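You operate a simulated robot arm through the tools that you are given. There is no shell and no other tool. Be economical: measure what you need, move in short steps, check, and stop when the job is done.

Carry out the task below with a simulated two-armed robot. There is one attempt and no reset: what you move stays moved.

Task
Pick up the tall spool from the top of the tool cart with one hand, pass it to the other hand and put it on the top of the mould bench. Open the top drawer, take the block that says "25" from the inside of the top drawer and put it on top of the yellow filter, then shut the drawer. Shut the third drawer from the top. Take the jet from the top of the tool cart and put it on top of the green rubbing block. Put the black patch from the top of the rig bench on the free end of the spare trough bench and the white patch on the top of the mould bench. Open the green lid of the cleaner tin. The order is free. Set down upright: tall spool, block.

It is judged by the outcome, as a careful person would: the job done as asked, and still so three seconds after it is handed in. It fails if anything else is knocked over, pushed out of place, dropped, spilled or broken. A push-on lid holds only when it is set on centred and level and pressed home; a screw cap is set on level and turned clockwise until tight.

Robot
Two 7-joint arms with two-finger parallel grippers on one trunk, on a base that drives. Base frame: it is fixed to the floor where the robot stands at the start and does not move with it; the origin is under the middle of the robot, x ahead of it, y to its left, z up. Readings come in m, rad, newtons and seconds.
The left shoulder is at the start at [0.05, 0.187, 1.16], the right one opposite. With the tool pointing down near the work surface each hand reaches from about 0.1 to 0.64 m from the robot's upright axis, wherever it stands, measured 20 degrees to its own side. Places, roughly: block [0.5, 0.5, 0.75]; free end of the spare trough bench [-6.7, 0.9, 0.9]; green lid of the cleaner tin [-1.3, 1.9, 0.9]; jet [0.5, 0.75, 0.75]; patch [-5.25, 4.25, 0.75]; rubbing block (8x4x4 cm) [0.6, 0.7, 0.8]; tall spool (8x8x10 cm) [0.5, 0, 0.9]; third drawer [0.4, 0.5, 0.5]; top drawer [0.6, 0.5, 0.7]; top of the mould bench [-1.4, 1.6, 0.9]; yellow filter (5x5x11 cm) [1.7, -3.2, 0.8]. Payload 3.43 kg a hand.
Tool frame (each hand has its own): the origin (TCP) lies between the finger pads and is the grasp point; the fingertips stand 0.03 m ahead of it; z points along the fingers, y is the line along which they close. Largest opening 0.094 m; finger width 0.028, thickness 0.01; the body of the gripper, 0.05 by 0.096 m, starts 0.055 m behind the TCP.
Orientation is that of the tool frame in the base frame, as a unit quaternion [x, y, z, w]. With the fingers straight down and closing along the base's y, the tool's x points along the base's -x, its y along +y and its z along -z.

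Tools
- The arms move only by the tool servo_tool. It takes "left_deltas", "right_deltas" or both (then of equal length, played together; a hand with none holds still); each is a list of rows, each a list of 7 numbers: the turn, a rotation vector about the tool's x, y, z in rad, then the shift along the tool's x, y, z in m, then the opening, from 0 (shut) to 1 (fully open). In form: [[ax, ay, az, x, y, z, jaw], ...]. A call has 1 to 12 rows; each row shifts and turns the commanded pose from where the row before left it, along the tool's axes as they then stand. Rows are played at 5 a second. More than 0.05 m and 0.15 rad between two rows, or a gripper value outside its range, and nothing of the call is played. Where a pose cannot be reached the arm comes as near as it can. A force on the tool above 40 N (or 10 N above the force at the start of the call, whichever is more), or a blocked arm, ends the call early, and 0.2 s more pass. The fingers move at their own pace (about 0.153 m/s each) and stop on an object; they squeeze with about 39 N. The grip force told is the motor's: it shows also when the fingers shut on nothing. Time passes only in rows, and 0.2 s behind the last, so rows that do not move let the fingers close. The reply holds the time, the measured pose of the TCP, the force on the tool along the base axes, the opening and the grip force, in the units named above and with some noise, with the torque about the TCP (base axes, N m) and any sound that the robot's microphone picked up, and new pictures: "pictures" is both (left out), scene, wrist or none (wrist: the cameras of the hands that moved).
- Cameras (640 x 400 px; columns grow to the right, rows downward): "scene" is now at [0.1138, 0.0611, 1.3099]; the picture's right is [0.70, -0.71, 0.00], its down [-0.48, -0.48, -0.74] and it looks along [0.52, 0.52, -0.68] (base axes); focal length 214 px, centre (320, 200). "left" rides on the left gripper at [0.076, -0.014, -0.103] in its tool frame; the picture's right is [0.18, 0.98, 0.00], its down [-0.75, 0.14, -0.64] and it looks along [-0.63, 0.12, 0.77] (tool axes); focal length 243 px, centre (320, 200). "right" rides on the right gripper at [0.076, 0.014, -0.102] in its tool frame; the picture's right is [-0.18, 0.98, 0.00], its down [-0.75, -0.14, -0.64] and it looks along [-0.63, -0.12, 0.77] (tool axes); focal length 243 px, centre (320, 200).
- move_column(by): slides the trunk up (or, below 0, down) by that many m; the arms and the scene camera ride with it, the base frame stays. It gives what a move gives, with no picture.
- base_move(legs): drives the robot by 1 to 6 legs, each [ahead, left, turn to the left] in m, m and rad, along the robot's own axes; the way and the turn of a leg run together, so that a leg with both is an arc; at most 1.5 m and 3.142 rad a leg. The arms and the cameras ride along, it lands a little off, and it stops where it bumps. It gives what a move gives, and a new picture of the scene camera.
- pan_tilt(pan, tilt): turns the head with the scene camera to pan (to the left, within 1.396 rad either way) and tilt (down, from -0.506 to 1.204), counted from straight ahead of the robot. It gives what a move gives, and a new picture of the scene camera.
- probe_pixels(camera, pixels): there is no depth. For up to 12 entries [column, row, z] of the newest picture of that camera ("zoom" is the newest enlarged one), the place [x, y] in the base frame at which the ray of that pixel passes the height z, good to about 0.002 m. It takes no simulated time.
- inspect(camera, box): a new picture of the part [left, top, right, bottom] of that camera's present view, enlarged. It takes no simulated time.
- job_done(): hands the job in; it is judged then, once.

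Go step by step. Measure first, check grasps and placings, and put right what went wrong. The budget is 145 turns and 260 pictures, counting those below and the enlarged ones. Unless the task says otherwise, let go and move clear before handing in, and close with one line.

The tools are called after ">>>" as name(argument=value, ...) on one line, values as JSON. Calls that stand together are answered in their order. servo_tool: Moves the arms, as the interface text tells. Its arguments: {"type":"object","properties":{"left_deltas":{"type":"array"},"right_deltas":{"type":"array"},"pictures":{"type":"string","enum":["both","scene","wrist","none"]}},"required":[]} The other tools are called the same way: move_column (by) slides the trunk up or down; base_move (legs) drives the base; pan_tilt (pan, tilt) turns the head that bears the scene camera; probe_pixels (camera, pixels) gives the place at which the rays of pixels pass given heights; inspect (camera, box) takes an enlarged picture of a part of a camera's view; job_done () hands the job in.

At the start:

```text
clock: 0.0
left_eef_pos: [0.3192, 0.3613, 1.1344]
left_orientation: [0.0, 1.0, -0.001, 0.0]
left_wrist_force: [-0.6, -0.1, 0.1]
left_torque: [0.0, -0.03, 0.01]
left_grip_width: 0.0941
left_grasp_force: 0.1
right_eef_pos: [0.3407, 0.0161, 1.1108]
right_orientation: [0.0, 1.0, 0.0, 0.0]
right_wrist_force: [0.3, 0.6, -0.1]
right_torque: [0.0, -0.01, 0.01]
right_grip_width: 0.0939
right_grasp_force: 0.0
trunk travel left (down, up): [-0.375, 0.057]
robot x, y, heading: [0.0019, -0.0016, 0.001]
head pan, tilt: [0.782, 0.742]
```

scene: 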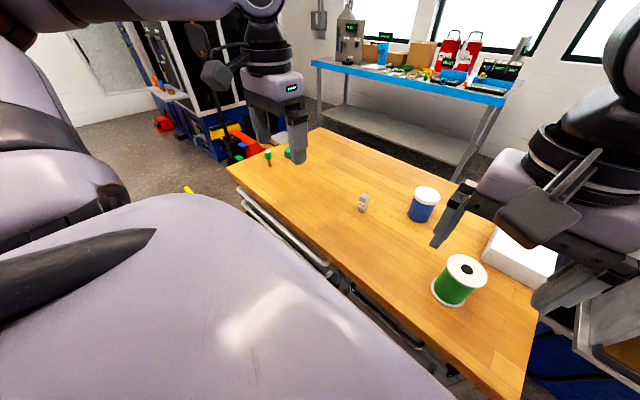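
right: 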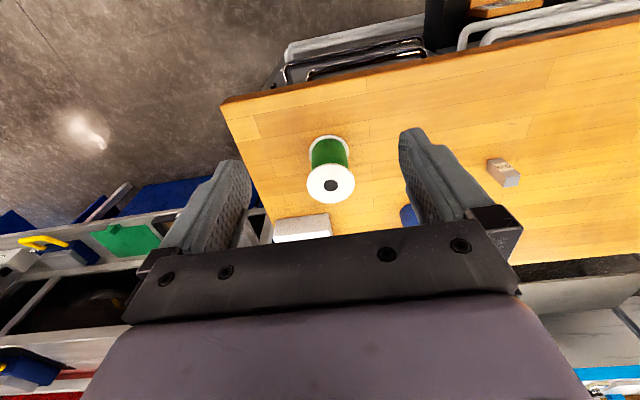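
left: 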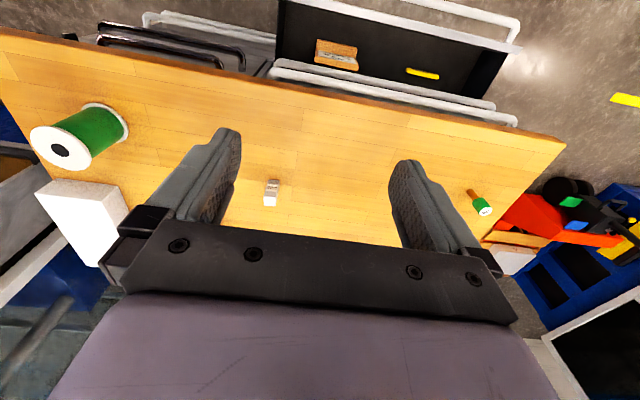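

The scene shows the cart with a green spool near (460,280), a small labelled block at (362,203), and a green-ended thing at (268,155). I'll look closer before moving.

>>> inspect(camera="scene", box=[180, 120, 400, 260])

>>> inspect(camera="left", box=[60, 0, 600, 260])

>>> probe_pixels(camera="scene", pixels=[[465, 268, 0.81], [455, 292, 0.709], [362, 207, 0.709], [268, 160, 0.709], [422, 210, 0.709], [287, 155, 0.709], [227, 170, 0.709], [322, 128, 0.709], [515, 398, 0.709], [517, 255, 0.76]])

>>> probe_pixels(camera="left", pixels=[[337, 55, 0.5], [337, 55, 0.45], [422, 74, 0.45], [480, 200, 0.72], [270, 193, 0.72], [500, 260, 0.72], [565, 145, 0.709], [517, 120, 0.6]])

```text
2.86 times, centred on (290, 190) of scene
```

zoom: 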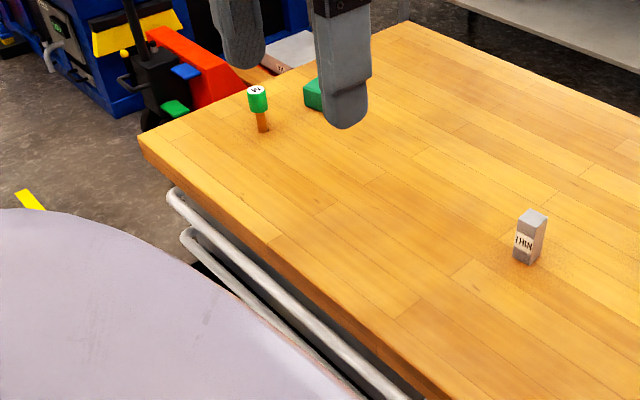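

```text
1.19 times, centred on (330, 130) of left
```

zoom: 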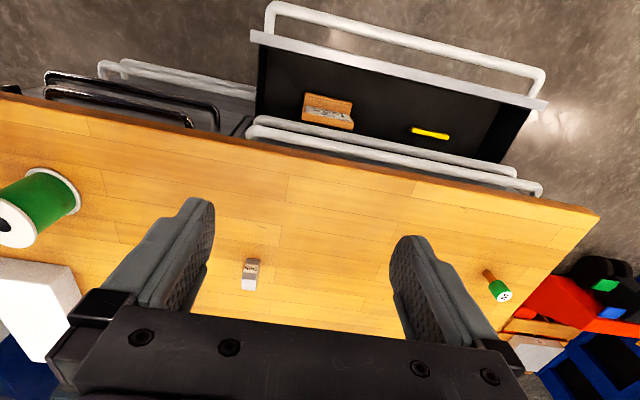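

```text
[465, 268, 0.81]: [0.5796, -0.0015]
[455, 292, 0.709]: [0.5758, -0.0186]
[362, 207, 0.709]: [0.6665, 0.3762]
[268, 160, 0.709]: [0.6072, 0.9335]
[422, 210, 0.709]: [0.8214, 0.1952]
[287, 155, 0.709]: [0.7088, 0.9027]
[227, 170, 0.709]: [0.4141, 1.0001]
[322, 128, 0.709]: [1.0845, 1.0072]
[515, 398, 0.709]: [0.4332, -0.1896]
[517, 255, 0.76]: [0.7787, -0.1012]
```

```text
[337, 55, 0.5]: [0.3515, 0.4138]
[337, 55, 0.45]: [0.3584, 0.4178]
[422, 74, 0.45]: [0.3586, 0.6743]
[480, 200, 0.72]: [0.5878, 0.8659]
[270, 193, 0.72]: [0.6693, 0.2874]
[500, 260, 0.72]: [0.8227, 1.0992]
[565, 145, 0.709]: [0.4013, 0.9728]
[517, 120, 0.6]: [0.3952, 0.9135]
```

The three cameras disagree on positions at z=0.709, so the cart top is probably higher. I'll probe the same points at several heights to triangulate it.

>>> inspect(camera="left", box=[220, 150, 320, 212])

>>> inspect(camera="right", box=[440, 130, 560, 205])

>>> probe_pixels(camera="scene", pixels=[[362.3, 210.3, 0.75], [362.3, 210.3, 0.8], [362.3, 210.3, 0.85], [228, 168, 0.75], [228, 168, 0.8], [228, 168, 0.85], [465, 268, 0.85], [465, 268, 0.9], [465, 268, 0.95]])

>>> probe_pixels(camera="left", pixels=[[273, 181, 0.75], [273, 181, 0.8], [273, 181, 0.85], [565, 141, 0.75], [565, 141, 0.8], [565, 141, 0.85], [61, 150, 0.85], [61, 150, 0.9], [61, 150, 0.95], [337, 55, 0.6], [337, 55, 0.7], [422, 74, 0.6]])

>>> probe_pixels(camera="right", pixels=[[494, 165, 0.75], [494, 165, 0.8], [494, 165, 0.85], [331, 185, 0.85], [331, 185, 0.9], [331, 185, 0.95], [220, 104, 0.8], [220, 104, 0.85]])

```text
6.40 times, centred on (270, 181) of left
```

zoom: 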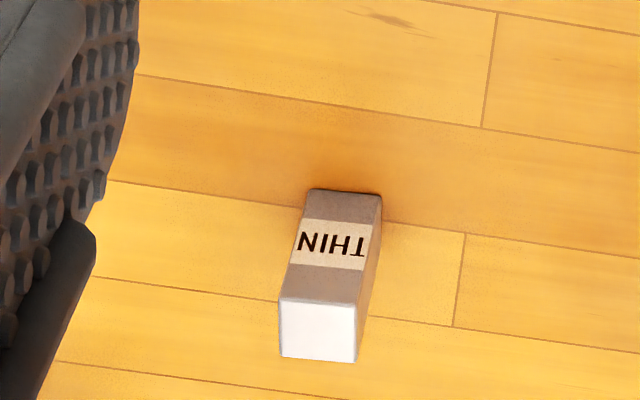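

```text
5.33 times, centred on (500, 168) of right
```

zoom: 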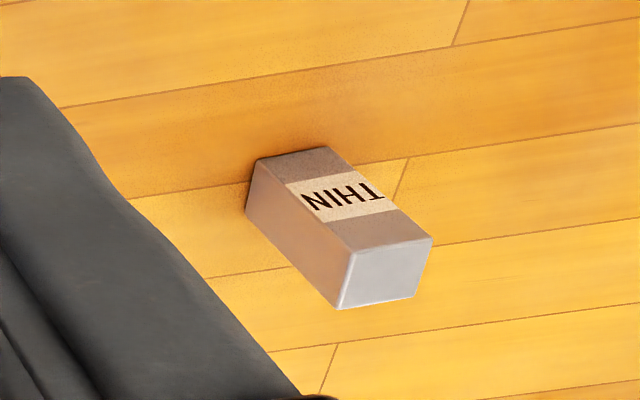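

```text
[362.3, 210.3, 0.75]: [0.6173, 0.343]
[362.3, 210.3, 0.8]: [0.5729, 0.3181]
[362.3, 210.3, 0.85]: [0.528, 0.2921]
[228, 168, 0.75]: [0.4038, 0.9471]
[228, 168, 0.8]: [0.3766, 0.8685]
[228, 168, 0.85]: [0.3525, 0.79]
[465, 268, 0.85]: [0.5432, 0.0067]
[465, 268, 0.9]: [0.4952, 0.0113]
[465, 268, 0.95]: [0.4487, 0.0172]
```

```text
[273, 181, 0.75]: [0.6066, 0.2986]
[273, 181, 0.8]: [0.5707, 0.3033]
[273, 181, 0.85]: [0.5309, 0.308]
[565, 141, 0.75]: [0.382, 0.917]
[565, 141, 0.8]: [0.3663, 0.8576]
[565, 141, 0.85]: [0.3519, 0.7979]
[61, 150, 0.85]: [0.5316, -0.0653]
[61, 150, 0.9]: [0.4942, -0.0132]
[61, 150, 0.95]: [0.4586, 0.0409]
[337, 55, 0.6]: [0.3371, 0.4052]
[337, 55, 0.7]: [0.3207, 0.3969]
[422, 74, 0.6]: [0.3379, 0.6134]
```

```text
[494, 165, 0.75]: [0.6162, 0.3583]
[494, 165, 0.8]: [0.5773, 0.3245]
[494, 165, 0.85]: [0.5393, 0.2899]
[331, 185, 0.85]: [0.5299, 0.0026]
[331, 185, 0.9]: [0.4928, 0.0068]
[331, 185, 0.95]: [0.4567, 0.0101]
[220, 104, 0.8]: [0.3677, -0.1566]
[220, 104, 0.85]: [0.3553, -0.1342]
```

The rays agree on a cart top at z≈0.826, with the spool top centre at about (0.48, 0.01) and z≈0.925. Next I'll turn the head to see the drawers and the rest of the cart.

>>> pan_tilt(pan=0.9, tilt=1.15)

>>> pan_tilt(pan=0.0, tilt=0.8)

```text
clock: 0.9
left_eef_pos: [0.3184, 0.3613, 1.1343]
left_orientation: [0.0, 1.0, 0.001, 0.0]
left_wrist_force: [0.6, -0.2, 0.1]
left_torque: [0.01, -0.02, 0.01]
left_grip_width: 0.0942
left_grasp_force: 0.1
right_eef_pos: [0.3401, 0.0156, 1.1106]
right_orientation: [0.001, 1.0, 0.0, 0.0]
right_wrist_force: [-0.4, 0.6, -0.4]
right_torque: [0.03, 0.0, 0.03]
right_grip_width: 0.094
right_grasp_force: 0.1
trunk travel left (down, up): [-0.375, 0.057]
robot x, y, heading: [-0.0004, -0.0028, 0.003]
head pan, tilt: [0.901, 1.15]
```

scene: 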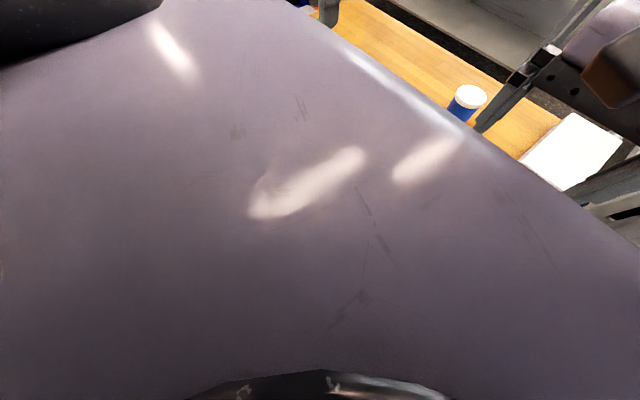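

```text
clock: 2.1
left_eef_pos: [0.318, 0.3619, 1.1353]
left_orientation: [0.0, 1.0, 0.0, 0.001]
left_wrist_force: [0.6, -0.6, -0.6]
left_torque: [-0.01, 0.04, 0.01]
left_grip_width: 0.0941
left_grasp_force: 0.1
right_eef_pos: [0.3408, 0.0166, 1.1102]
right_orientation: [0.0, 1.0, 0.0, 0.0]
right_wrist_force: [0.5, 0.1, -1.0]
right_torque: [-0.01, -0.01, -0.02]
right_grip_width: 0.0941
right_grasp_force: 0.0
trunk travel left (down, up): [-0.375, 0.057]
robot x, y, heading: [-0.0027, -0.0013, -0.004]
head pan, tilt: [0.0, 0.799]
```

scene: 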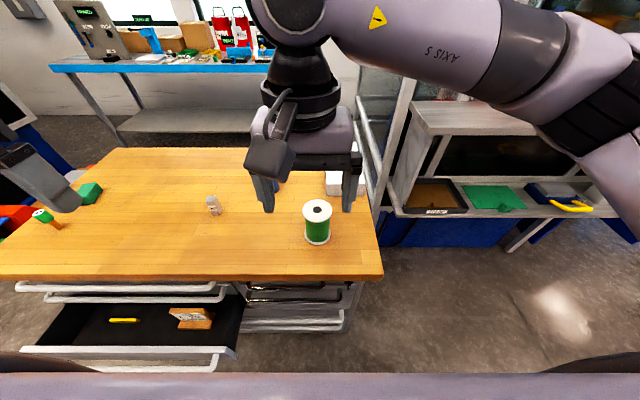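

The drawers are visible at rows 280-370. I'll enlarge them and the green items.

>>> inspect(camera="scene", box=[0, 250, 400, 380])

>>> inspect(camera="scene", box=[0, 150, 160, 250])

>>> probe_pixels(camera="scene", pixels=[[318, 207, 0.925], [316, 240, 0.83], [382, 275, 0.826], [61, 226, 0.826], [90, 200, 0.826], [40, 213, 0.9], [0, 275, 0.826], [235, 353, 0.6], [235, 353, 0.65], [125, 290, 0.75], [290, 290, 0.75]])

```text
1.60 times, centred on (200, 315) of scene
```

zoom: 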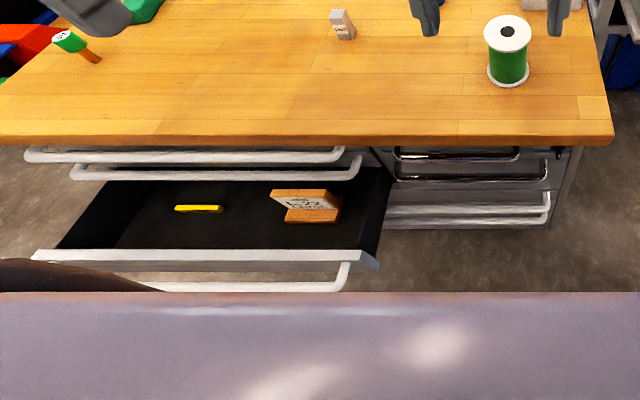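

```text
4.00 times, centred on (80, 200) of scene
```

zoom: 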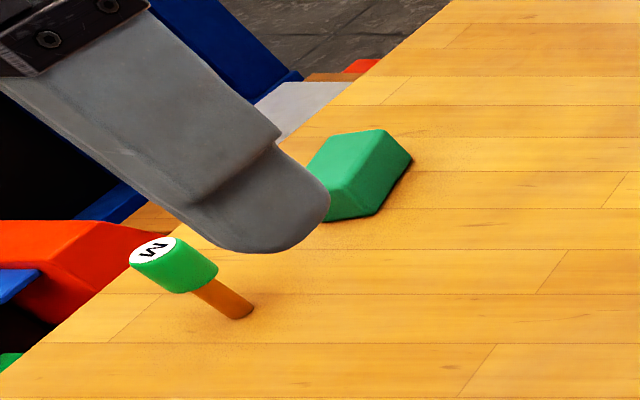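

```text
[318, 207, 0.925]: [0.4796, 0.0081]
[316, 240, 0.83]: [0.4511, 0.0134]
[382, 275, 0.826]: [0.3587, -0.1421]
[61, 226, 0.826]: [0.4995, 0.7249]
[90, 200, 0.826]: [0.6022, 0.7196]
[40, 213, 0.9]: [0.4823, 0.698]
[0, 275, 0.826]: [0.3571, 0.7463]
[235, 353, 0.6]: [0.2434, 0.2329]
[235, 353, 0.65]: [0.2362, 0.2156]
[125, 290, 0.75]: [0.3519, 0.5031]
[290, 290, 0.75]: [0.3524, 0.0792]
```

The jet (green head marked "M") stands at about (0.50, 0.725), the rubbing block is at (0.60, 0.72), and the third drawer of the left column is open. I'll back the base up for a better view of the handles and room for a forward-pointing grasp.

>>> base_move(legs=[[-0.4, 0.1, 0]])

>>> pan_tilt(pan=0.45, tilt=0.7)

>>> inspect(camera="scene", box=[120, 150, 520, 400])

>>> inspect(camera="left", box=[0, 0, 640, 400])

```text
clock: 4.6
left_eef_pos: [-0.0821, 0.4609, 1.1359]
left_orientation: [0.0, 1.0, -0.001, 0.0]
left_wrist_force: [-0.3, -0.1, -0.1]
left_torque: [0.03, 0.0, 0.01]
left_grip_width: 0.0937
left_grasp_force: 0.0
right_eef_pos: [-0.0599, 0.1155, 1.1093]
right_orientation: [0.001, 1.0, 0.0, 0.0]
right_wrist_force: [-0.7, 0.0, 0.4]
right_torque: [-0.02, 0.0, -0.01]
right_grip_width: 0.094
right_grasp_force: 0.1
trunk travel left (down, up): [-0.375, 0.057]
robot x, y, heading: [-0.3995, 0.0972, -0.003]
head pan, tilt: [0.0, 0.799]
```

scene: 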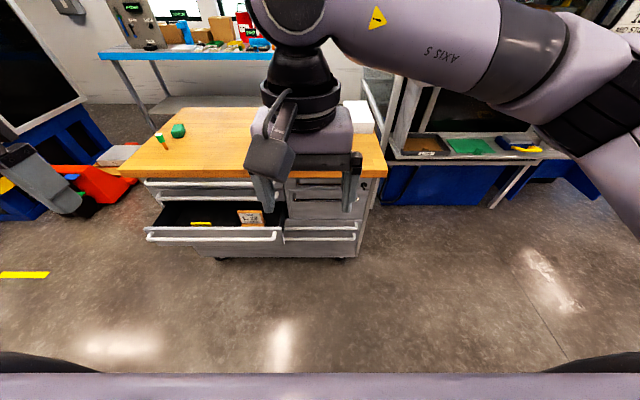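

```text
clock: 5.5
left_eef_pos: [-0.0816, 0.4613, 1.1349]
left_orientation: [-0.001, 1.0, 0.0, 0.0]
left_wrist_force: [-0.4, -0.1, 0.5]
left_torque: [-0.01, -0.05, 0.03]
left_grip_width: 0.0937
left_grasp_force: 0.1
right_eef_pos: [-0.0594, 0.1158, 1.1113]
right_orientation: [0.0, 1.0, 0.0, 0.0]
right_wrist_force: [0.1, 0.7, 0.0]
right_torque: [0.02, -0.03, 0.02]
right_grip_width: 0.0942
right_grasp_force: 0.0
trunk travel left (down, up): [-0.375, 0.057]
robot x, y, heading: [-0.4017, 0.1002, 0.002]
head pan, tilt: [0.45, 0.7]
```

scene: 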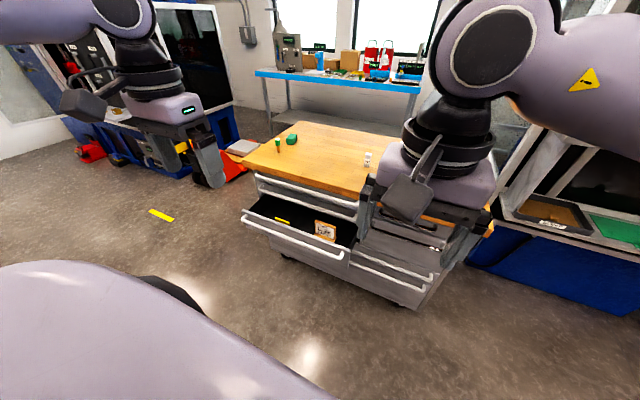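

```text
1.60 times, centred on (320, 275) of scene
```

zoom: 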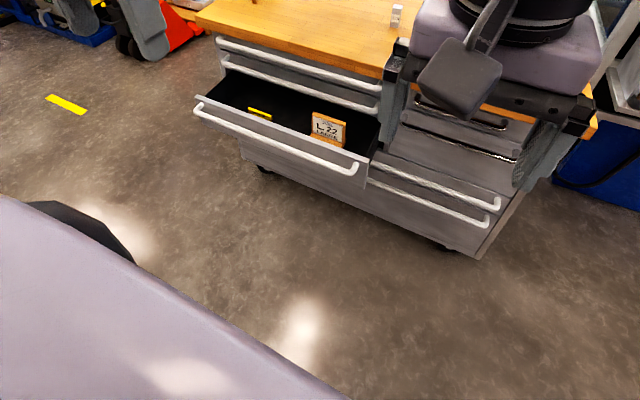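

```text
1.00 times, centred on (320, 200) of left
```

zoom: 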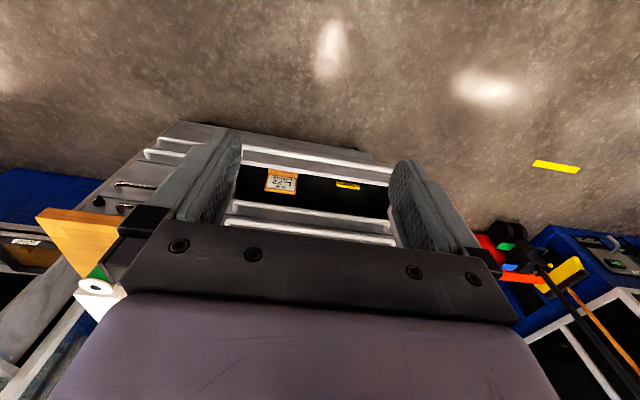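

I can see the top handle bar from (256,175) to (356,206) and two bars in the left camera. I'll probe the ends at candidate heights.

>>> probe_pixels(camera="scene", pixels=[[356, 206, 0.7], [356, 206, 0.75], [356, 206, 0.8], [257, 175, 0.7], [257, 175, 0.75], [257, 175, 0.8], [356, 218, 0.7], [356, 218, 0.65], [356, 254, 0.55], [356, 254, 0.6], [243, 221, 0.55], [243, 221, 0.6]])

>>> probe_pixels(camera="left", pixels=[[310, 231, 0.7], [310, 231, 0.75], [310, 231, 0.8], [310, 213, 0.7], [310, 213, 0.65], [310, 158, 0.55], [310, 158, 0.6]])

>>> inspect(camera="scene", box=[230, 150, 400, 256])

>>> inspect(camera="left", box=[220, 130, 420, 255])

```text
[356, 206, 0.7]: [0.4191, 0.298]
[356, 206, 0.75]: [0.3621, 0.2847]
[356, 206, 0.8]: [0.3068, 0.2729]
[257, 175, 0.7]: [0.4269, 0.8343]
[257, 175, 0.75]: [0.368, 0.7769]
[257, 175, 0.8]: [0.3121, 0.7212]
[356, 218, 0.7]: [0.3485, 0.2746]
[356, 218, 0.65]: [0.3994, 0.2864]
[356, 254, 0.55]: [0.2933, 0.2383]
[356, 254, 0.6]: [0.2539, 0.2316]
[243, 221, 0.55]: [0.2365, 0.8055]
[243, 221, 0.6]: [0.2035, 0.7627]
```

```text
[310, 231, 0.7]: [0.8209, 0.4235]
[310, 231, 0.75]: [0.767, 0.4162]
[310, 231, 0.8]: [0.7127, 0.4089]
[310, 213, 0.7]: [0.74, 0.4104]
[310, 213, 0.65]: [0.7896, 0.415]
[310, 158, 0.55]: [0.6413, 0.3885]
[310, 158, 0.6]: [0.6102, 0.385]
```

```text
3.76 times, centred on (315, 203) of scene
```

zoom: 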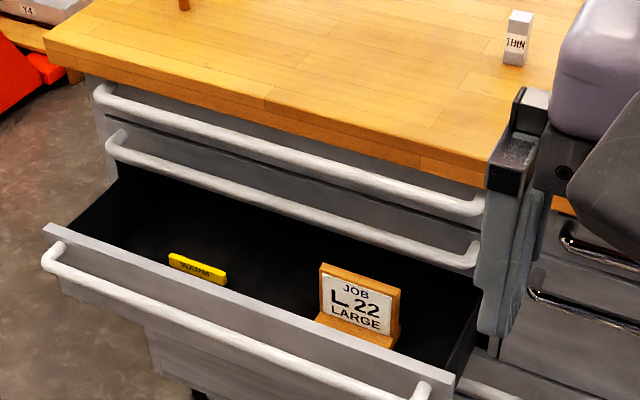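

```text
3.20 times, centred on (320, 192) of left
```

zoom: 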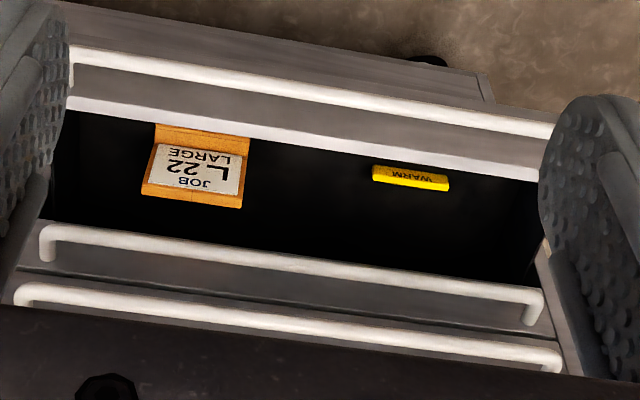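

Triangulating puts the top handle bar at x≈0.355, z≈0.765, y from 0.28 to 0.76. I'll turn the left hand forward with the fingers closing vertically, then look closer.

>>> servo_tool(left_deltas=[[0, 0, 0, -0.05, 0, 0.04, 1], [0, 0, 0, -0.05, 0, 0.04, 1], [0, 0, 0, -0.05, 0, 0.04, 1], [-0.0863, -0.0863, 0.0863, 0, 0, 0, 1], [-0.0863, -0.0863, 0.0863, 0, 0, 0, 1], [-0.0863, -0.0863, 0.0863, 0, 0, 0, 1], [-0.0863, -0.0863, 0.0863, 0, 0, 0, 1], [-0.0863, -0.0863, 0.0863, 0, 0, 0, 1], [-0.0863, -0.0863, 0.0863, 0, 0, 0, 1], [-0.0863, -0.0863, 0.0863, 0, 0, 0, 1]], pictures="none")

>>> servo_tool(left_deltas=[[-0.0863, -0.0863, 0.0863, 0, 0, 0, 1], [-0.0863, -0.0863, 0.0863, 0, 0, 0, 1], [-0.0863, -0.0863, 0.0863, 0, 0, 0, 1], [-0.0863, -0.0863, 0.0863, 0, 0, 0, 1], [-0.0863, -0.0863, 0.0863, 0, 0, 0, 1], [-0.0863, -0.0863, 0.0863, 0, 0, 0, 1], [-0.0873, -0.0873, 0.0873, 0, 0, 0, 1], [0, 0, 0, 0, -0.05, 0.02, 0.5], [0, 0, 0, 0, -0.05, 0.02, 0.5], [0, 0, 0, 0, -0.05, 0.02, 0.5], [0, 0, 0, 0, -0.05, 0.02, 0.5], [0, 0, 0, 0, -0.05, 0.02, 0.5]])

```text
refused: row 1 steps farther than a row can; nothing moved
```

```text
refused: row 7 steps farther than a row can; nothing moved
```

Both calls were refused for oversized steps and nothing moved. I'll resend with smaller ones.

>>> servo_tool(left_deltas=[[0, 0, 0, -0.04, 0, 0.028, 1], [0, 0, 0, -0.04, 0, 0.028, 1], [0, 0, 0, -0.04, 0, 0.028, 1], [0, 0, 0, -0.04, 0, 0.028, 1], [-0.0863, -0.0863, 0.0863, 0, 0, 0, 1], [-0.0863, -0.0863, 0.0863, 0, 0, 0, 1], [-0.0863, -0.0863, 0.0863, 0, 0, 0, 1], [-0.0863, -0.0863, 0.0863, 0, 0, 0, 1], [-0.0863, -0.0863, 0.0863, 0, 0, 0, 1], [-0.0863, -0.0863, 0.0863, 0, 0, 0, 1], [-0.0863, -0.0863, 0.0863, 0, 0, 0, 1]], pictures="none")

>>> servo_tool(left_deltas=[[-0.0863, -0.0863, 0.0863, 0, 0, 0, 1], [-0.0863, -0.0863, 0.0863, 0, 0, 0, 1], [-0.0863, -0.0863, 0.0863, 0, 0, 0, 1], [-0.0863, -0.0863, 0.0863, 0, 0, 0, 1], [-0.0863, -0.0863, 0.0863, 0, 0, 0, 1], [-0.0863, -0.0863, 0.0863, 0, 0, 0, 1], [-0.0864, -0.0864, 0.0864, 0, 0, 0, 1], [0, 0, 0, 0, -0.045, 0.02, 0.5], [0, 0, 0, 0, -0.045, 0.02, 0.5], [0, 0, 0, 0, -0.045, 0.02, 0.5], [0, 0, 0, 0, -0.045, 0.02, 0.5], [0, 0, 0, 0, -0.045, 0.02, 0.5]])

```text
clock: 7.9
left_eef_pos: [0.0776, 0.4602, 1.0215]
left_orientation: [0.288, 0.866, 0.288, 0.289]
left_wrist_force: [-0.8, 0.0, -0.3]
left_torque: [0.0, 0.0, 0.01]
left_grip_width: 0.0939
left_grasp_force: 0.1
right_eef_pos: [-0.0592, 0.1166, 1.1101]
right_orientation: [0.0, 1.0, 0.0, 0.0]
right_wrist_force: [0.2, 0.1, 0.3]
right_torque: [0.02, 0.0, 0.02]
right_grip_width: 0.0939
right_grasp_force: 0.0
trunk travel left (down, up): [-0.375, 0.057]
robot x, y, heading: [-0.4026, 0.0983, 0.004]
head pan, tilt: [0.45, 0.7]
```

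```text
clock: 10.5
left_eef_pos: [0.138, 0.4799, 0.9602]
left_orientation: [0.499, 0.502, 0.5, 0.499]
left_wrist_force: [-0.4, -0.4, 0.4]
left_torque: [-0.01, 0.02, -0.01]
left_grip_width: 0.0471
left_grasp_force: 0.1
left hand out of reach, approached as far as the arm can: row 9, 10, 11, 12
right_eef_pos: [-0.0592, 0.1164, 1.1107]
right_orientation: [0.0, 1.0, 0.001, 0.001]
right_wrist_force: [0.1, -0.6, -1.1]
right_torque: [-0.02, 0.0, -0.02]
right_grip_width: 0.0938
right_grasp_force: 0.1
trunk travel left (down, up): [-0.375, 0.057]
robot x, y, heading: [-0.399, 0.0965, -0.001]
head pan, tilt: [0.45, 0.7]
```

scene: 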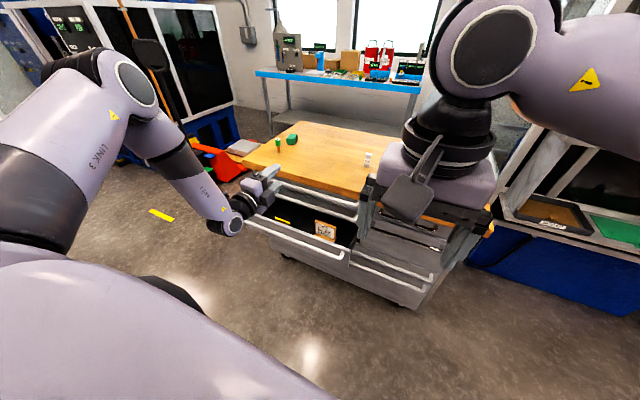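
left: 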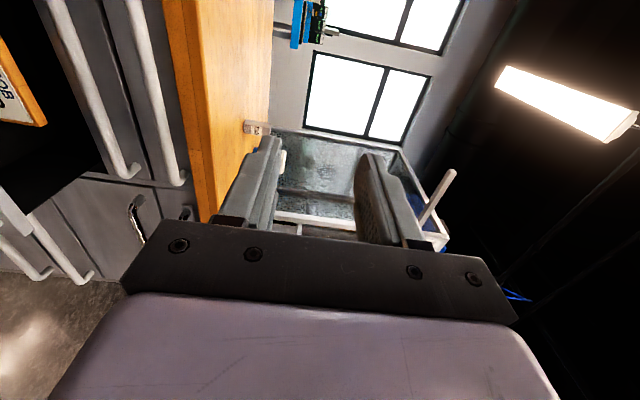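

The hand is oriented correctly but stopped at z=0.96 because of the arm's posture. I'll lower the trunk to reach handle height.

>>> move_column(by=-0.19)

>>> inspect(camera="left", box=[0, 0, 640, 400])

>>> inspect(camera="scene", box=[160, 100, 480, 300])

```text
clock: 12.6
left_eef_pos: [0.1389, 0.479, 0.7698]
left_orientation: [0.499, 0.502, 0.5, 0.5]
left_wrist_force: [0.2, 0.3, 0.8]
left_torque: [-0.02, -0.03, -0.02]
left_grip_width: 0.047
left_grasp_force: 0.0
right_eef_pos: [-0.0597, 0.1161, 0.9197]
right_orientation: [-0.001, 1.0, 0.0, 0.001]
right_wrist_force: [-0.5, -0.4, 0.3]
right_torque: [0.01, -0.03, 0.0]
right_grip_width: 0.094
right_grasp_force: 0.0
trunk travel left (down, up): [-0.185, 0.247]
robot x, y, heading: [-0.3999, 0.0977, -0.002]
head pan, tilt: [0.45, 0.7]
```

```text
1.00 times, centred on (320, 200) of left
```

zoom: 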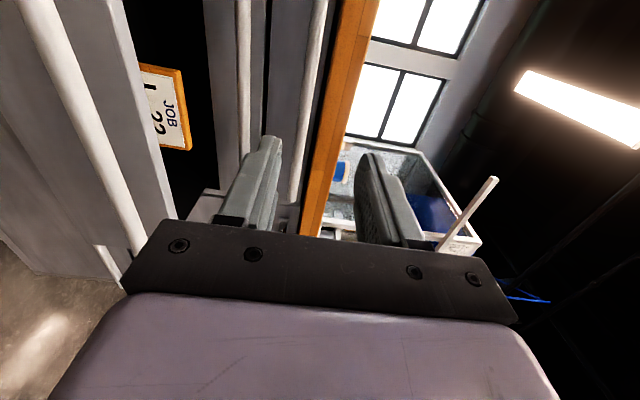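

```text
2.00 times, centred on (320, 200) of scene
```

zoom: 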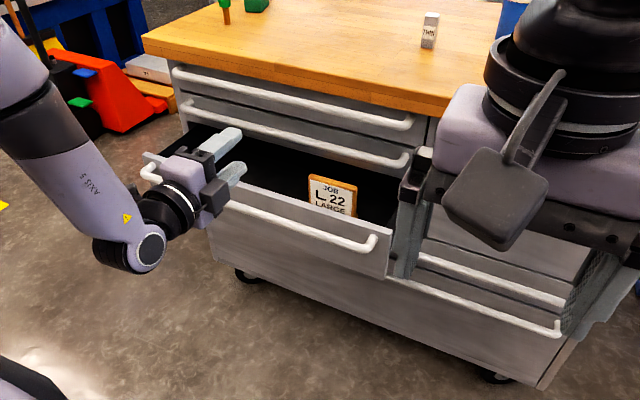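

From the lower camera I'll re-triangulate the bar ends and the table edge.

>>> probe_pixels(camera="zoom", pixels=[[178, 74, 0.74], [178, 74, 0.76], [178, 74, 0.78], [408, 123, 0.74], [408, 123, 0.76], [408, 123, 0.78], [404, 161, 0.68], [404, 161, 0.7], [145, 40, 0.826], [370, 242, 0.6], [370, 242, 0.62], [225, 200, 0.62]])

>>> inspect(camera="left", box=[200, 80, 400, 205])

```text
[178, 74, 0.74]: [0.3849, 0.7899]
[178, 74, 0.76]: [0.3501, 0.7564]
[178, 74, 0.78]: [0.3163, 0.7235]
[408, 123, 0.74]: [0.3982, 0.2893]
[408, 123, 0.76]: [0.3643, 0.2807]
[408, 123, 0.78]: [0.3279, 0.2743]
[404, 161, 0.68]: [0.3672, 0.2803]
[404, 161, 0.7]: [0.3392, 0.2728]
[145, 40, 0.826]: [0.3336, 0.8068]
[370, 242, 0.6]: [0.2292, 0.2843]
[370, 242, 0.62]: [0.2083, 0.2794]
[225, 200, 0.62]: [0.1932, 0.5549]
```

```text
3.20 times, centred on (300, 142) of left
```

zoom: 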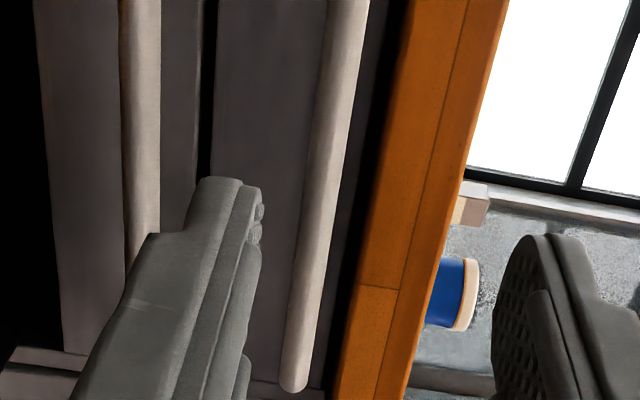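

The wrist view gives bar centre z≈0.7585 (0.750–0.767) and the table underside at z≈0.783, so I need a narrow opening of 0.024. I'll approach to just short of the bar and check.

>>> servo_tool(left_deltas=[[0, 0, 0, 0, -0.003, 0.038, 0.3], [0, 0, 0, 0, -0.003, 0.038, 0.26], [0, 0, 0, 0, -0.003, 0.038, 0.26], [0, 0, 0, 0, -0.002, 0.03, 0.26]], pictures="wrist")

>>> inspect(camera="left", box=[220, 60, 420, 185])

```text
clock: 13.6
left_eef_pos: [0.2473, 0.4864, 0.8193]
left_orientation: [0.5, 0.503, 0.499, 0.498]
left_wrist_force: [0.4, 0.1, 0.5]
left_torque: [0.0, -0.06, 0.02]
left_grip_width: 0.0245
left_grasp_force: 0.1
left hand out of reach, approached as far as the arm can: row 1, 2, 3, 4
right_eef_pos: [-0.0597, 0.1161, 0.9205]
right_orientation: [0.0, 1.0, 0.001, 0.0]
right_wrist_force: [0.5, 0.4, 0.1]
right_torque: [0.03, 0.01, 0.02]
right_grip_width: 0.0942
right_grasp_force: 0.0
trunk travel left (down, up): [-0.185, 0.247]
robot x, y, heading: [-0.3987, 0.0967, 0.004]
head pan, tilt: [0.45, 0.7]
```

left: 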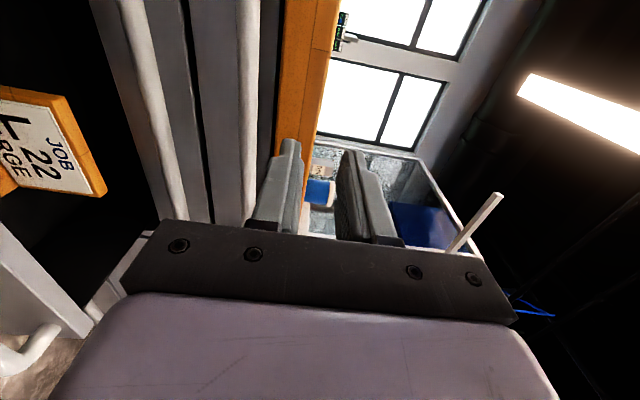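

```text
3.20 times, centred on (320, 122) of left
```

zoom: 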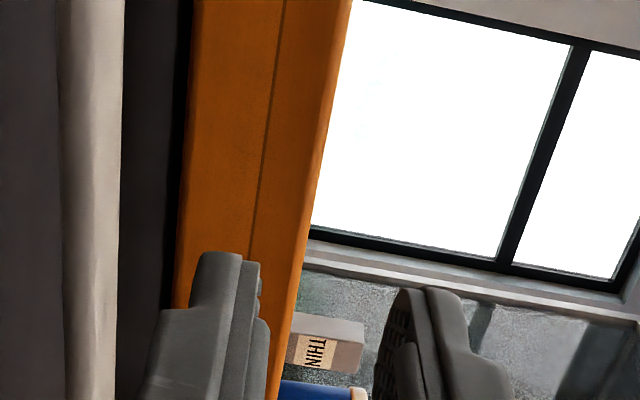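

The arm ran out of reach at x=0.247. I'll retract the hand, drive the base closer, and realign.

>>> servo_tool(left_deltas=[[0, 0, 0, 0, 0, -0.045, 0.26], [0, 0, 0, 0, 0, -0.045, 0.26], [0, 0, 0, 0, 0, -0.045, 0.26], [0, 0, 0, 0, 0, -0.045, 0.26]], pictures="none")

>>> base_move(legs=[[0.17, 0.08, 0]])

```text
clock: 14.6
left_eef_pos: [0.0683, 0.4855, 0.8198]
left_orientation: [0.5, 0.5, 0.499, 0.5]
left_wrist_force: [0.1, -0.7, 0.4]
left_torque: [0.01, -0.01, -0.03]
left_grip_width: 0.0245
left_grasp_force: 0.1
right_eef_pos: [-0.0591, 0.1163, 0.9209]
right_orientation: [0.0, 1.0, 0.0, 0.001]
right_wrist_force: [1.1, 0.9, 0.6]
right_torque: [0.0, 0.03, 0.01]
right_grip_width: 0.0942
right_grasp_force: 0.0
trunk travel left (down, up): [-0.185, 0.247]
robot x, y, heading: [-0.3985, 0.0971, 0.001]
head pan, tilt: [0.45, 0.7]
```

```text
clock: 16.1
left_eef_pos: [0.2382, 0.5647, 0.8199]
left_orientation: [0.5, 0.501, 0.498, 0.5]
left_wrist_force: [0.2, 0.3, 0.1]
left_torque: [-0.01, -0.01, 0.02]
left_grip_width: 0.0244
left_grasp_force: 0.0
right_eef_pos: [0.1093, 0.1948, 0.9196]
right_orientation: [0.0, 1.0, 0.0, 0.0]
right_wrist_force: [0.4, -0.1, 0.5]
right_torque: [0.0, -0.01, 0.0]
right_grip_width: 0.0942
right_grasp_force: 0.1
trunk travel left (down, up): [-0.185, 0.247]
robot x, y, heading: [-0.2293, 0.1814, 0.001]
head pan, tilt: [0.45, 0.7]
```

scene: 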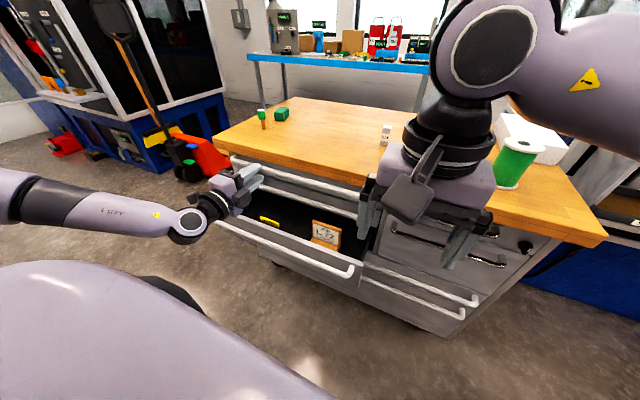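

The hand is at (0.238, 0.565, 0.820). I'll drop it to z=0.7585 short of the bar and look.

>>> servo_tool(left_deltas=[[0, 0, 0, -0.025, -0.03, 0, 0.26], [0, 0, 0, -0.025, -0.0315, 0.01, 0.26], [0, 0, 0, 0, 0, 0.025, 0.26]], pictures="wrist")

>>> inspect(camera="left", box=[220, 60, 420, 185])

```text
clock: 16.9
left_eef_pos: [0.2716, 0.5207, 0.7713]
left_orientation: [0.499, 0.503, 0.499, 0.499]
left_wrist_force: [0.3, -0.5, 0.0]
left_torque: [0.0, -0.02, -0.06]
left_grip_width: 0.0245
left_grasp_force: 0.1
left hand out of reach, approached as far as the arm can: row 2
right_eef_pos: [0.1099, 0.1951, 0.9197]
right_orientation: [0.001, 1.0, 0.0, 0.0]
right_wrist_force: [-0.1, 0.6, -0.3]
right_torque: [-0.02, -0.01, -0.01]
right_grip_width: 0.094
right_grasp_force: 0.0
trunk travel left (down, up): [-0.185, 0.247]
robot x, y, heading: [-0.231, 0.1789, -0.006]
head pan, tilt: [0.45, 0.7]
```

left: 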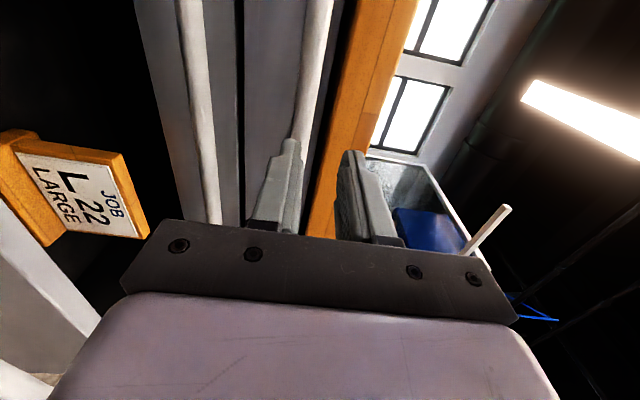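

```text
3.20 times, centred on (320, 122) of left
```

zoom: 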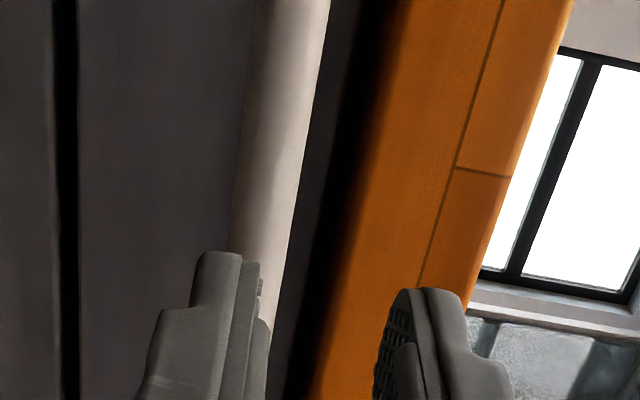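

The gap between bar and table underside is very tight. I'll shut the third drawer first, which gives clearance, by retracting and lowering the trunk to its handle height.

>>> servo_tool(left_deltas=[[0, 0, 0, 0, 0, -0.045, 0.4], [0, 0, 0, 0, 0, -0.045, 0.4], [0, 0, 0, 0, 0, -0.045, 0.5], [0, 0, 0, 0, 0, -0.045, 0.5]], pictures="none")

>>> move_column(by=-0.15)

>>> inspect(camera="left", box=[0, 0, 640, 400])

>>> inspect(camera="scene", box=[160, 80, 480, 280])

```text
clock: 17.9
left_eef_pos: [0.0933, 0.519, 0.7781]
left_orientation: [0.5, 0.501, 0.499, 0.501]
left_wrist_force: [-0.6, -0.5, 0.2]
left_torque: [-0.01, 0.01, -0.02]
left_grip_width: 0.047
left_grasp_force: 0.1
left hand out of reach, approached as far as the arm can: row 2
right_eef_pos: [0.1095, 0.1946, 0.9208]
right_orientation: [0.001, 1.0, 0.001, 0.0]
right_wrist_force: [0.1, -0.6, -0.6]
right_torque: [0.03, -0.02, -0.03]
right_grip_width: 0.094
right_grasp_force: 0.1
trunk travel left (down, up): [-0.185, 0.247]
robot x, y, heading: [-0.2332, 0.1786, -0.005]
head pan, tilt: [0.45, 0.7]
```

```text
clock: 19.7
left_eef_pos: [0.0931, 0.5189, 0.6279]
left_orientation: [0.501, 0.501, 0.498, 0.5]
left_wrist_force: [0.8, 0.5, 0.7]
left_torque: [-0.01, -0.02, 0.0]
left_grip_width: 0.0472
left_grasp_force: 0.2
right_eef_pos: [0.1098, 0.195, 0.771]
right_orientation: [0.001, 1.0, 0.001, 0.0]
right_wrist_force: [-0.2, 0.3, 0.2]
right_torque: [0.0, 0.02, 0.02]
right_grip_width: 0.094
right_grasp_force: 0.1
trunk travel left (down, up): [-0.035, 0.397]
robot x, y, heading: [-0.2319, 0.1827, -0.001]
head pan, tilt: [0.45, 0.7]
```

```text
1.00 times, centred on (320, 200) of left
```

zoom: 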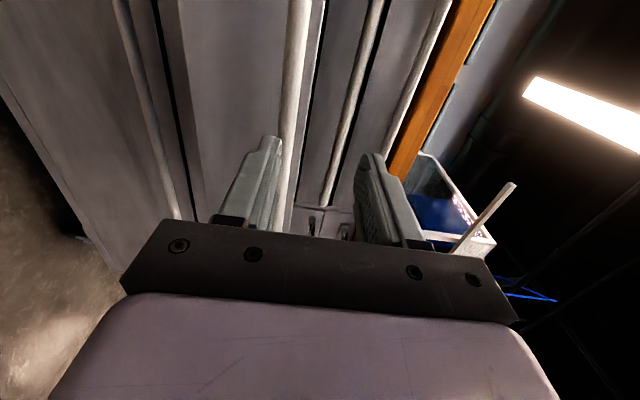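

```text
2.00 times, centred on (320, 180) of scene
```

zoom: 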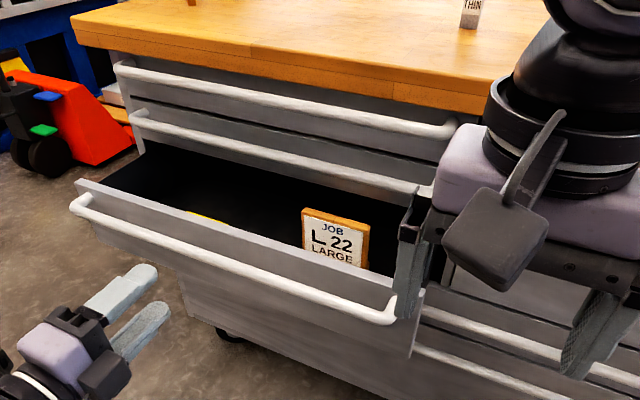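

Handle 3 sits at z≈0.608. I'll align the open fingers with it and advance to straddle the bar and push the drawer in.

>>> servo_tool(left_deltas=[[0, 0, 0, 0, -0.02, 0, 0.5], [0, 0, 0, 0, 0, 0.03, 0.5], [0, 0, 0, 0, 0, 0.03, 0.5]], pictures="both")

```text
clock: 20.5
left_eef_pos: [0.1537, 0.5187, 0.6081]
left_orientation: [0.501, 0.501, 0.498, 0.5]
left_wrist_force: [-0.5, -1.0, -0.4]
left_torque: [0.01, -0.06, 0.01]
left_grip_width: 0.0472
left_grasp_force: 0.1
right_eef_pos: [0.1095, 0.1944, 0.7701]
right_orientation: [0.001, 1.0, -0.001, 0.0]
right_wrist_force: [0.4, -0.3, -0.1]
right_torque: [-0.03, 0.01, 0.0]
right_grip_width: 0.094
right_grasp_force: 0.0
trunk travel left (down, up): [-0.035, 0.397]
robot x, y, heading: [-0.233, 0.1768, -0.002]
head pan, tilt: [0.45, 0.7]
```

scene: 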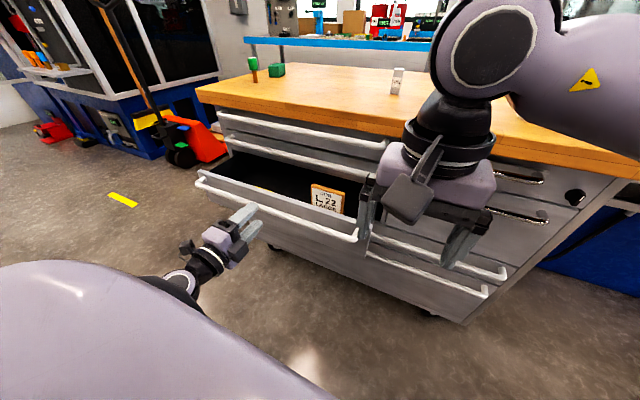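
left: 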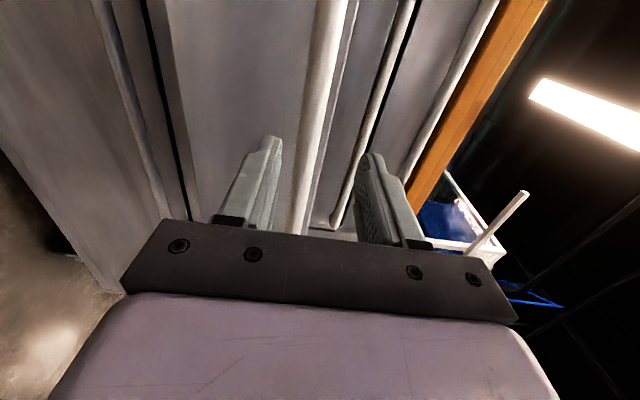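

The bar is centred between the fingers. I'll advance, close on it, then push by driving the base.

>>> servo_tool(left_deltas=[[0, 0, 0, 0, 0, 0.025, 0.5], [0, 0, 0, 0, 0, 0.025, 0.5], [0, 0, 0, 0, 0, 0, 0.0], [0, 0, 0, 0, 0, 0, 0.0]], pictures="both")

```text
clock: 21.5
left_eef_pos: [0.2024, 0.5188, 0.5994]
left_orientation: [0.504, 0.505, 0.494, 0.497]
left_wrist_force: [-1.6, -2.2, -32.5]
left_torque: [0.91, 0.26, 0.36]
left_grip_width: 0.0158
left_grasp_force: 44.9
right_eef_pos: [0.1106, 0.1938, 0.7687]
right_orientation: [0.001, 1.0, -0.001, -0.001]
right_wrist_force: [0.0, 0.4, -0.8]
right_torque: [-0.04, 0.02, 0.05]
right_grip_width: 0.094
right_grasp_force: 0.1
trunk travel left (down, up): [-0.035, 0.397]
robot x, y, heading: [-0.2307, 0.1779, 0.001]
head pan, tilt: [0.45, 0.7]
```

scene: 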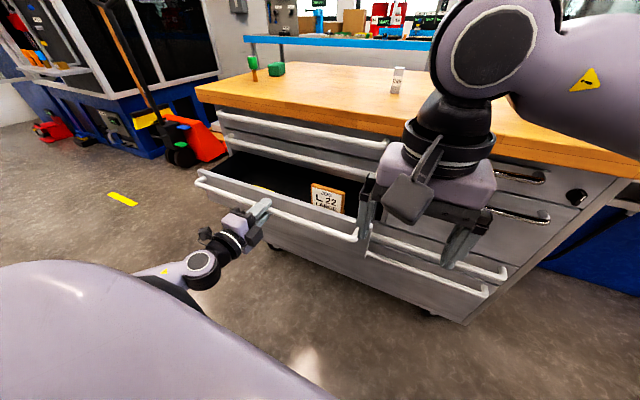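
left: 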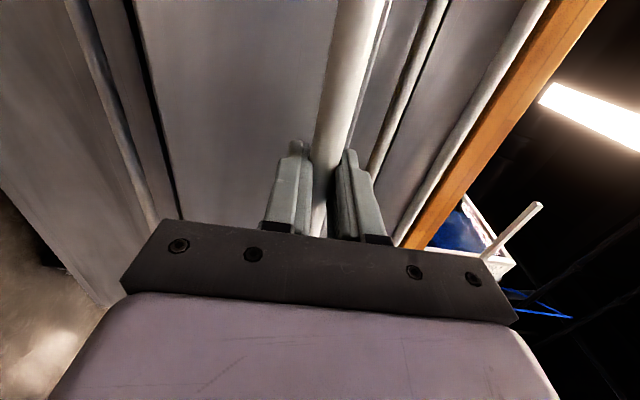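

I have the bar gripped (width 0.0158) at x≈0.205. I'll relax the vertical load and drive forward 0.15 to shut it.

>>> servo_tool(left_deltas=[[0, 0, 0, 0, -0.008, 0, 0.0]], pictures="none")

>>> base_move(legs=[[0.15, 0, 0]])

```text
clock: 21.9
left_eef_pos: [0.2045, 0.5188, 0.6002]
left_orientation: [0.5, 0.501, 0.499, 0.5]
left_wrist_force: [-2.8, 2.7, -14.8]
left_torque: [0.16, 0.17, -0.53]
left_grip_width: 0.0156
left_grasp_force: 44.9
right_eef_pos: [0.1091, 0.1954, 0.7694]
right_orientation: [0.001, 1.0, 0.0, -0.001]
right_wrist_force: [0.7, -0.3, -0.5]
right_torque: [0.03, -0.01, 0.01]
right_grip_width: 0.0941
right_grasp_force: 0.0
trunk travel left (down, up): [-0.035, 0.397]
robot x, y, heading: [-0.2312, 0.1765, -0.001]
head pan, tilt: [0.45, 0.7]
```

```text
clock: 23.3
left_eef_pos: [0.3487, 0.5185, 0.5999]
left_orientation: [0.5, 0.501, 0.501, 0.498]
left_wrist_force: [-0.7, 0.9, -1.2]
left_torque: [-0.11, 0.03, -0.29]
left_grip_width: 0.0157
left_grasp_force: 44.4
right_eef_pos: [0.2566, 0.1938, 0.7701]
right_orientation: [0.003, 1.0, 0.0, 0.0]
right_wrist_force: [0.2, 0.8, 0.8]
right_torque: [-0.03, -0.02, -0.01]
right_grip_width: 0.094
right_grasp_force: 0.0
trunk travel left (down, up): [-0.035, 0.397]
robot x, y, heading: [-0.085, 0.1789, -0.005]
head pan, tilt: [0.45, 0.7]
stopped in leg 1: the force on the tool passed its limit (the readings are from after the stop); the commanded pose is now the measured one
```

scene: 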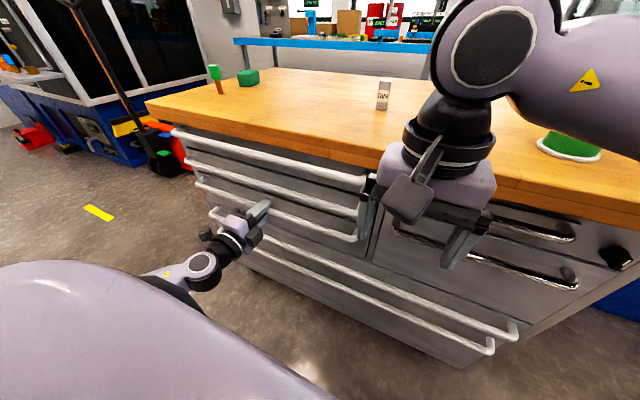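

The third drawer now looks flush with the others. I'll release, back off, pitch the hand up about 35° and raise the trunk toward the top handle.

>>> servo_tool(left_deltas=[[0, 0, 0, 0, 0, 0, 0.5], [0, 0, 0, 0, 0, -0.045, 0.5], [0, 0, 0, 0, 0, -0.045, 0.5], [0, 0, 0, 0, 0, -0.03, 0.5], [-0.12, 0, 0, 0, 0, 0, 0.5], [-0.12, 0, 0, 0, 0, 0, 0.5], [-0.12, 0, 0, 0, 0, 0, 0.5], [-0.12, 0, 0, 0, 0, 0, 0.3], [-0.12, 0, 0, 0, 0, 0, 0.3]], pictures="none")

>>> move_column(by=0.11)

>>> inspect(camera="left", box=[0, 0, 640, 400])

>>> inspect(camera="scene", box=[120, 100, 440, 300])

```text
clock: 25.3
left_eef_pos: [0.2282, 0.5182, 0.6004]
left_orientation: [0.328, 0.33, 0.627, 0.625]
left_wrist_force: [-0.6, 0.3, -1.0]
left_torque: [-0.01, 0.02, -0.01]
left_grip_width: 0.0281
left_grasp_force: 0.0
right_eef_pos: [0.2569, 0.1943, 0.7707]
right_orientation: [0.002, 1.0, 0.0, 0.0]
right_wrist_force: [-1.0, 0.1, 0.0]
right_torque: [0.0, -0.01, -0.01]
right_grip_width: 0.0942
right_grasp_force: 0.0
trunk travel left (down, up): [-0.035, 0.397]
robot x, y, heading: [-0.0837, 0.1818, 0.002]
head pan, tilt: [0.45, 0.7]
```

```text
clock: 26.8
left_eef_pos: [0.2289, 0.5183, 0.7104]
left_orientation: [0.329, 0.33, 0.627, 0.624]
left_wrist_force: [-0.2, 0.2, -0.6]
left_torque: [-0.03, -0.01, -0.02]
left_grip_width: 0.0283
left_grasp_force: 0.1
right_eef_pos: [0.2562, 0.1938, 0.8797]
right_orientation: [0.002, 1.0, 0.0, 0.0]
right_wrist_force: [0.7, 0.4, 0.2]
right_torque: [-0.03, -0.02, 0.02]
right_grip_width: 0.094
right_grasp_force: 0.0
trunk travel left (down, up): [-0.145, 0.287]
robot x, y, heading: [-0.0841, 0.1771, -0.001]
head pan, tilt: [0.45, 0.7]
```

```text
1.00 times, centred on (320, 200) of left
```

zoom: 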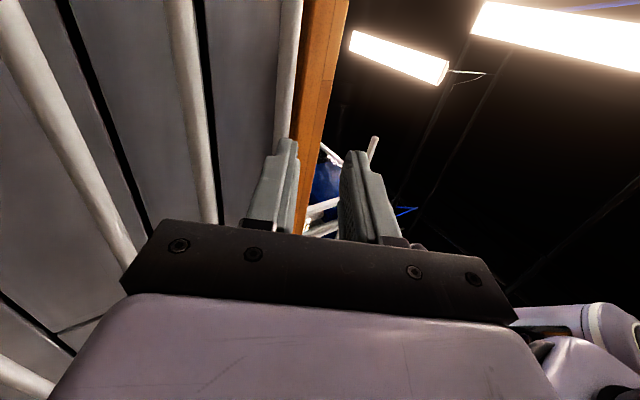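

```text
2.00 times, centred on (280, 200) of scene
```

zoom: 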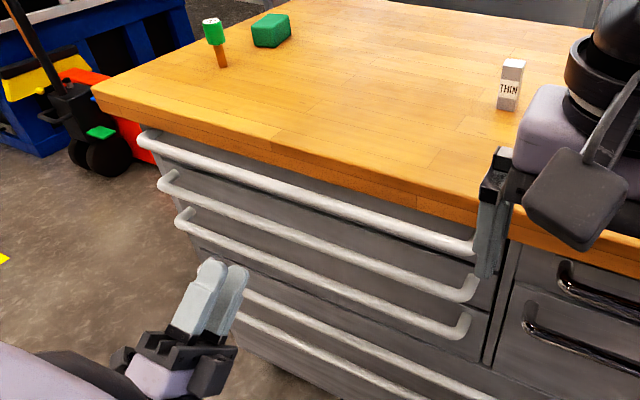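

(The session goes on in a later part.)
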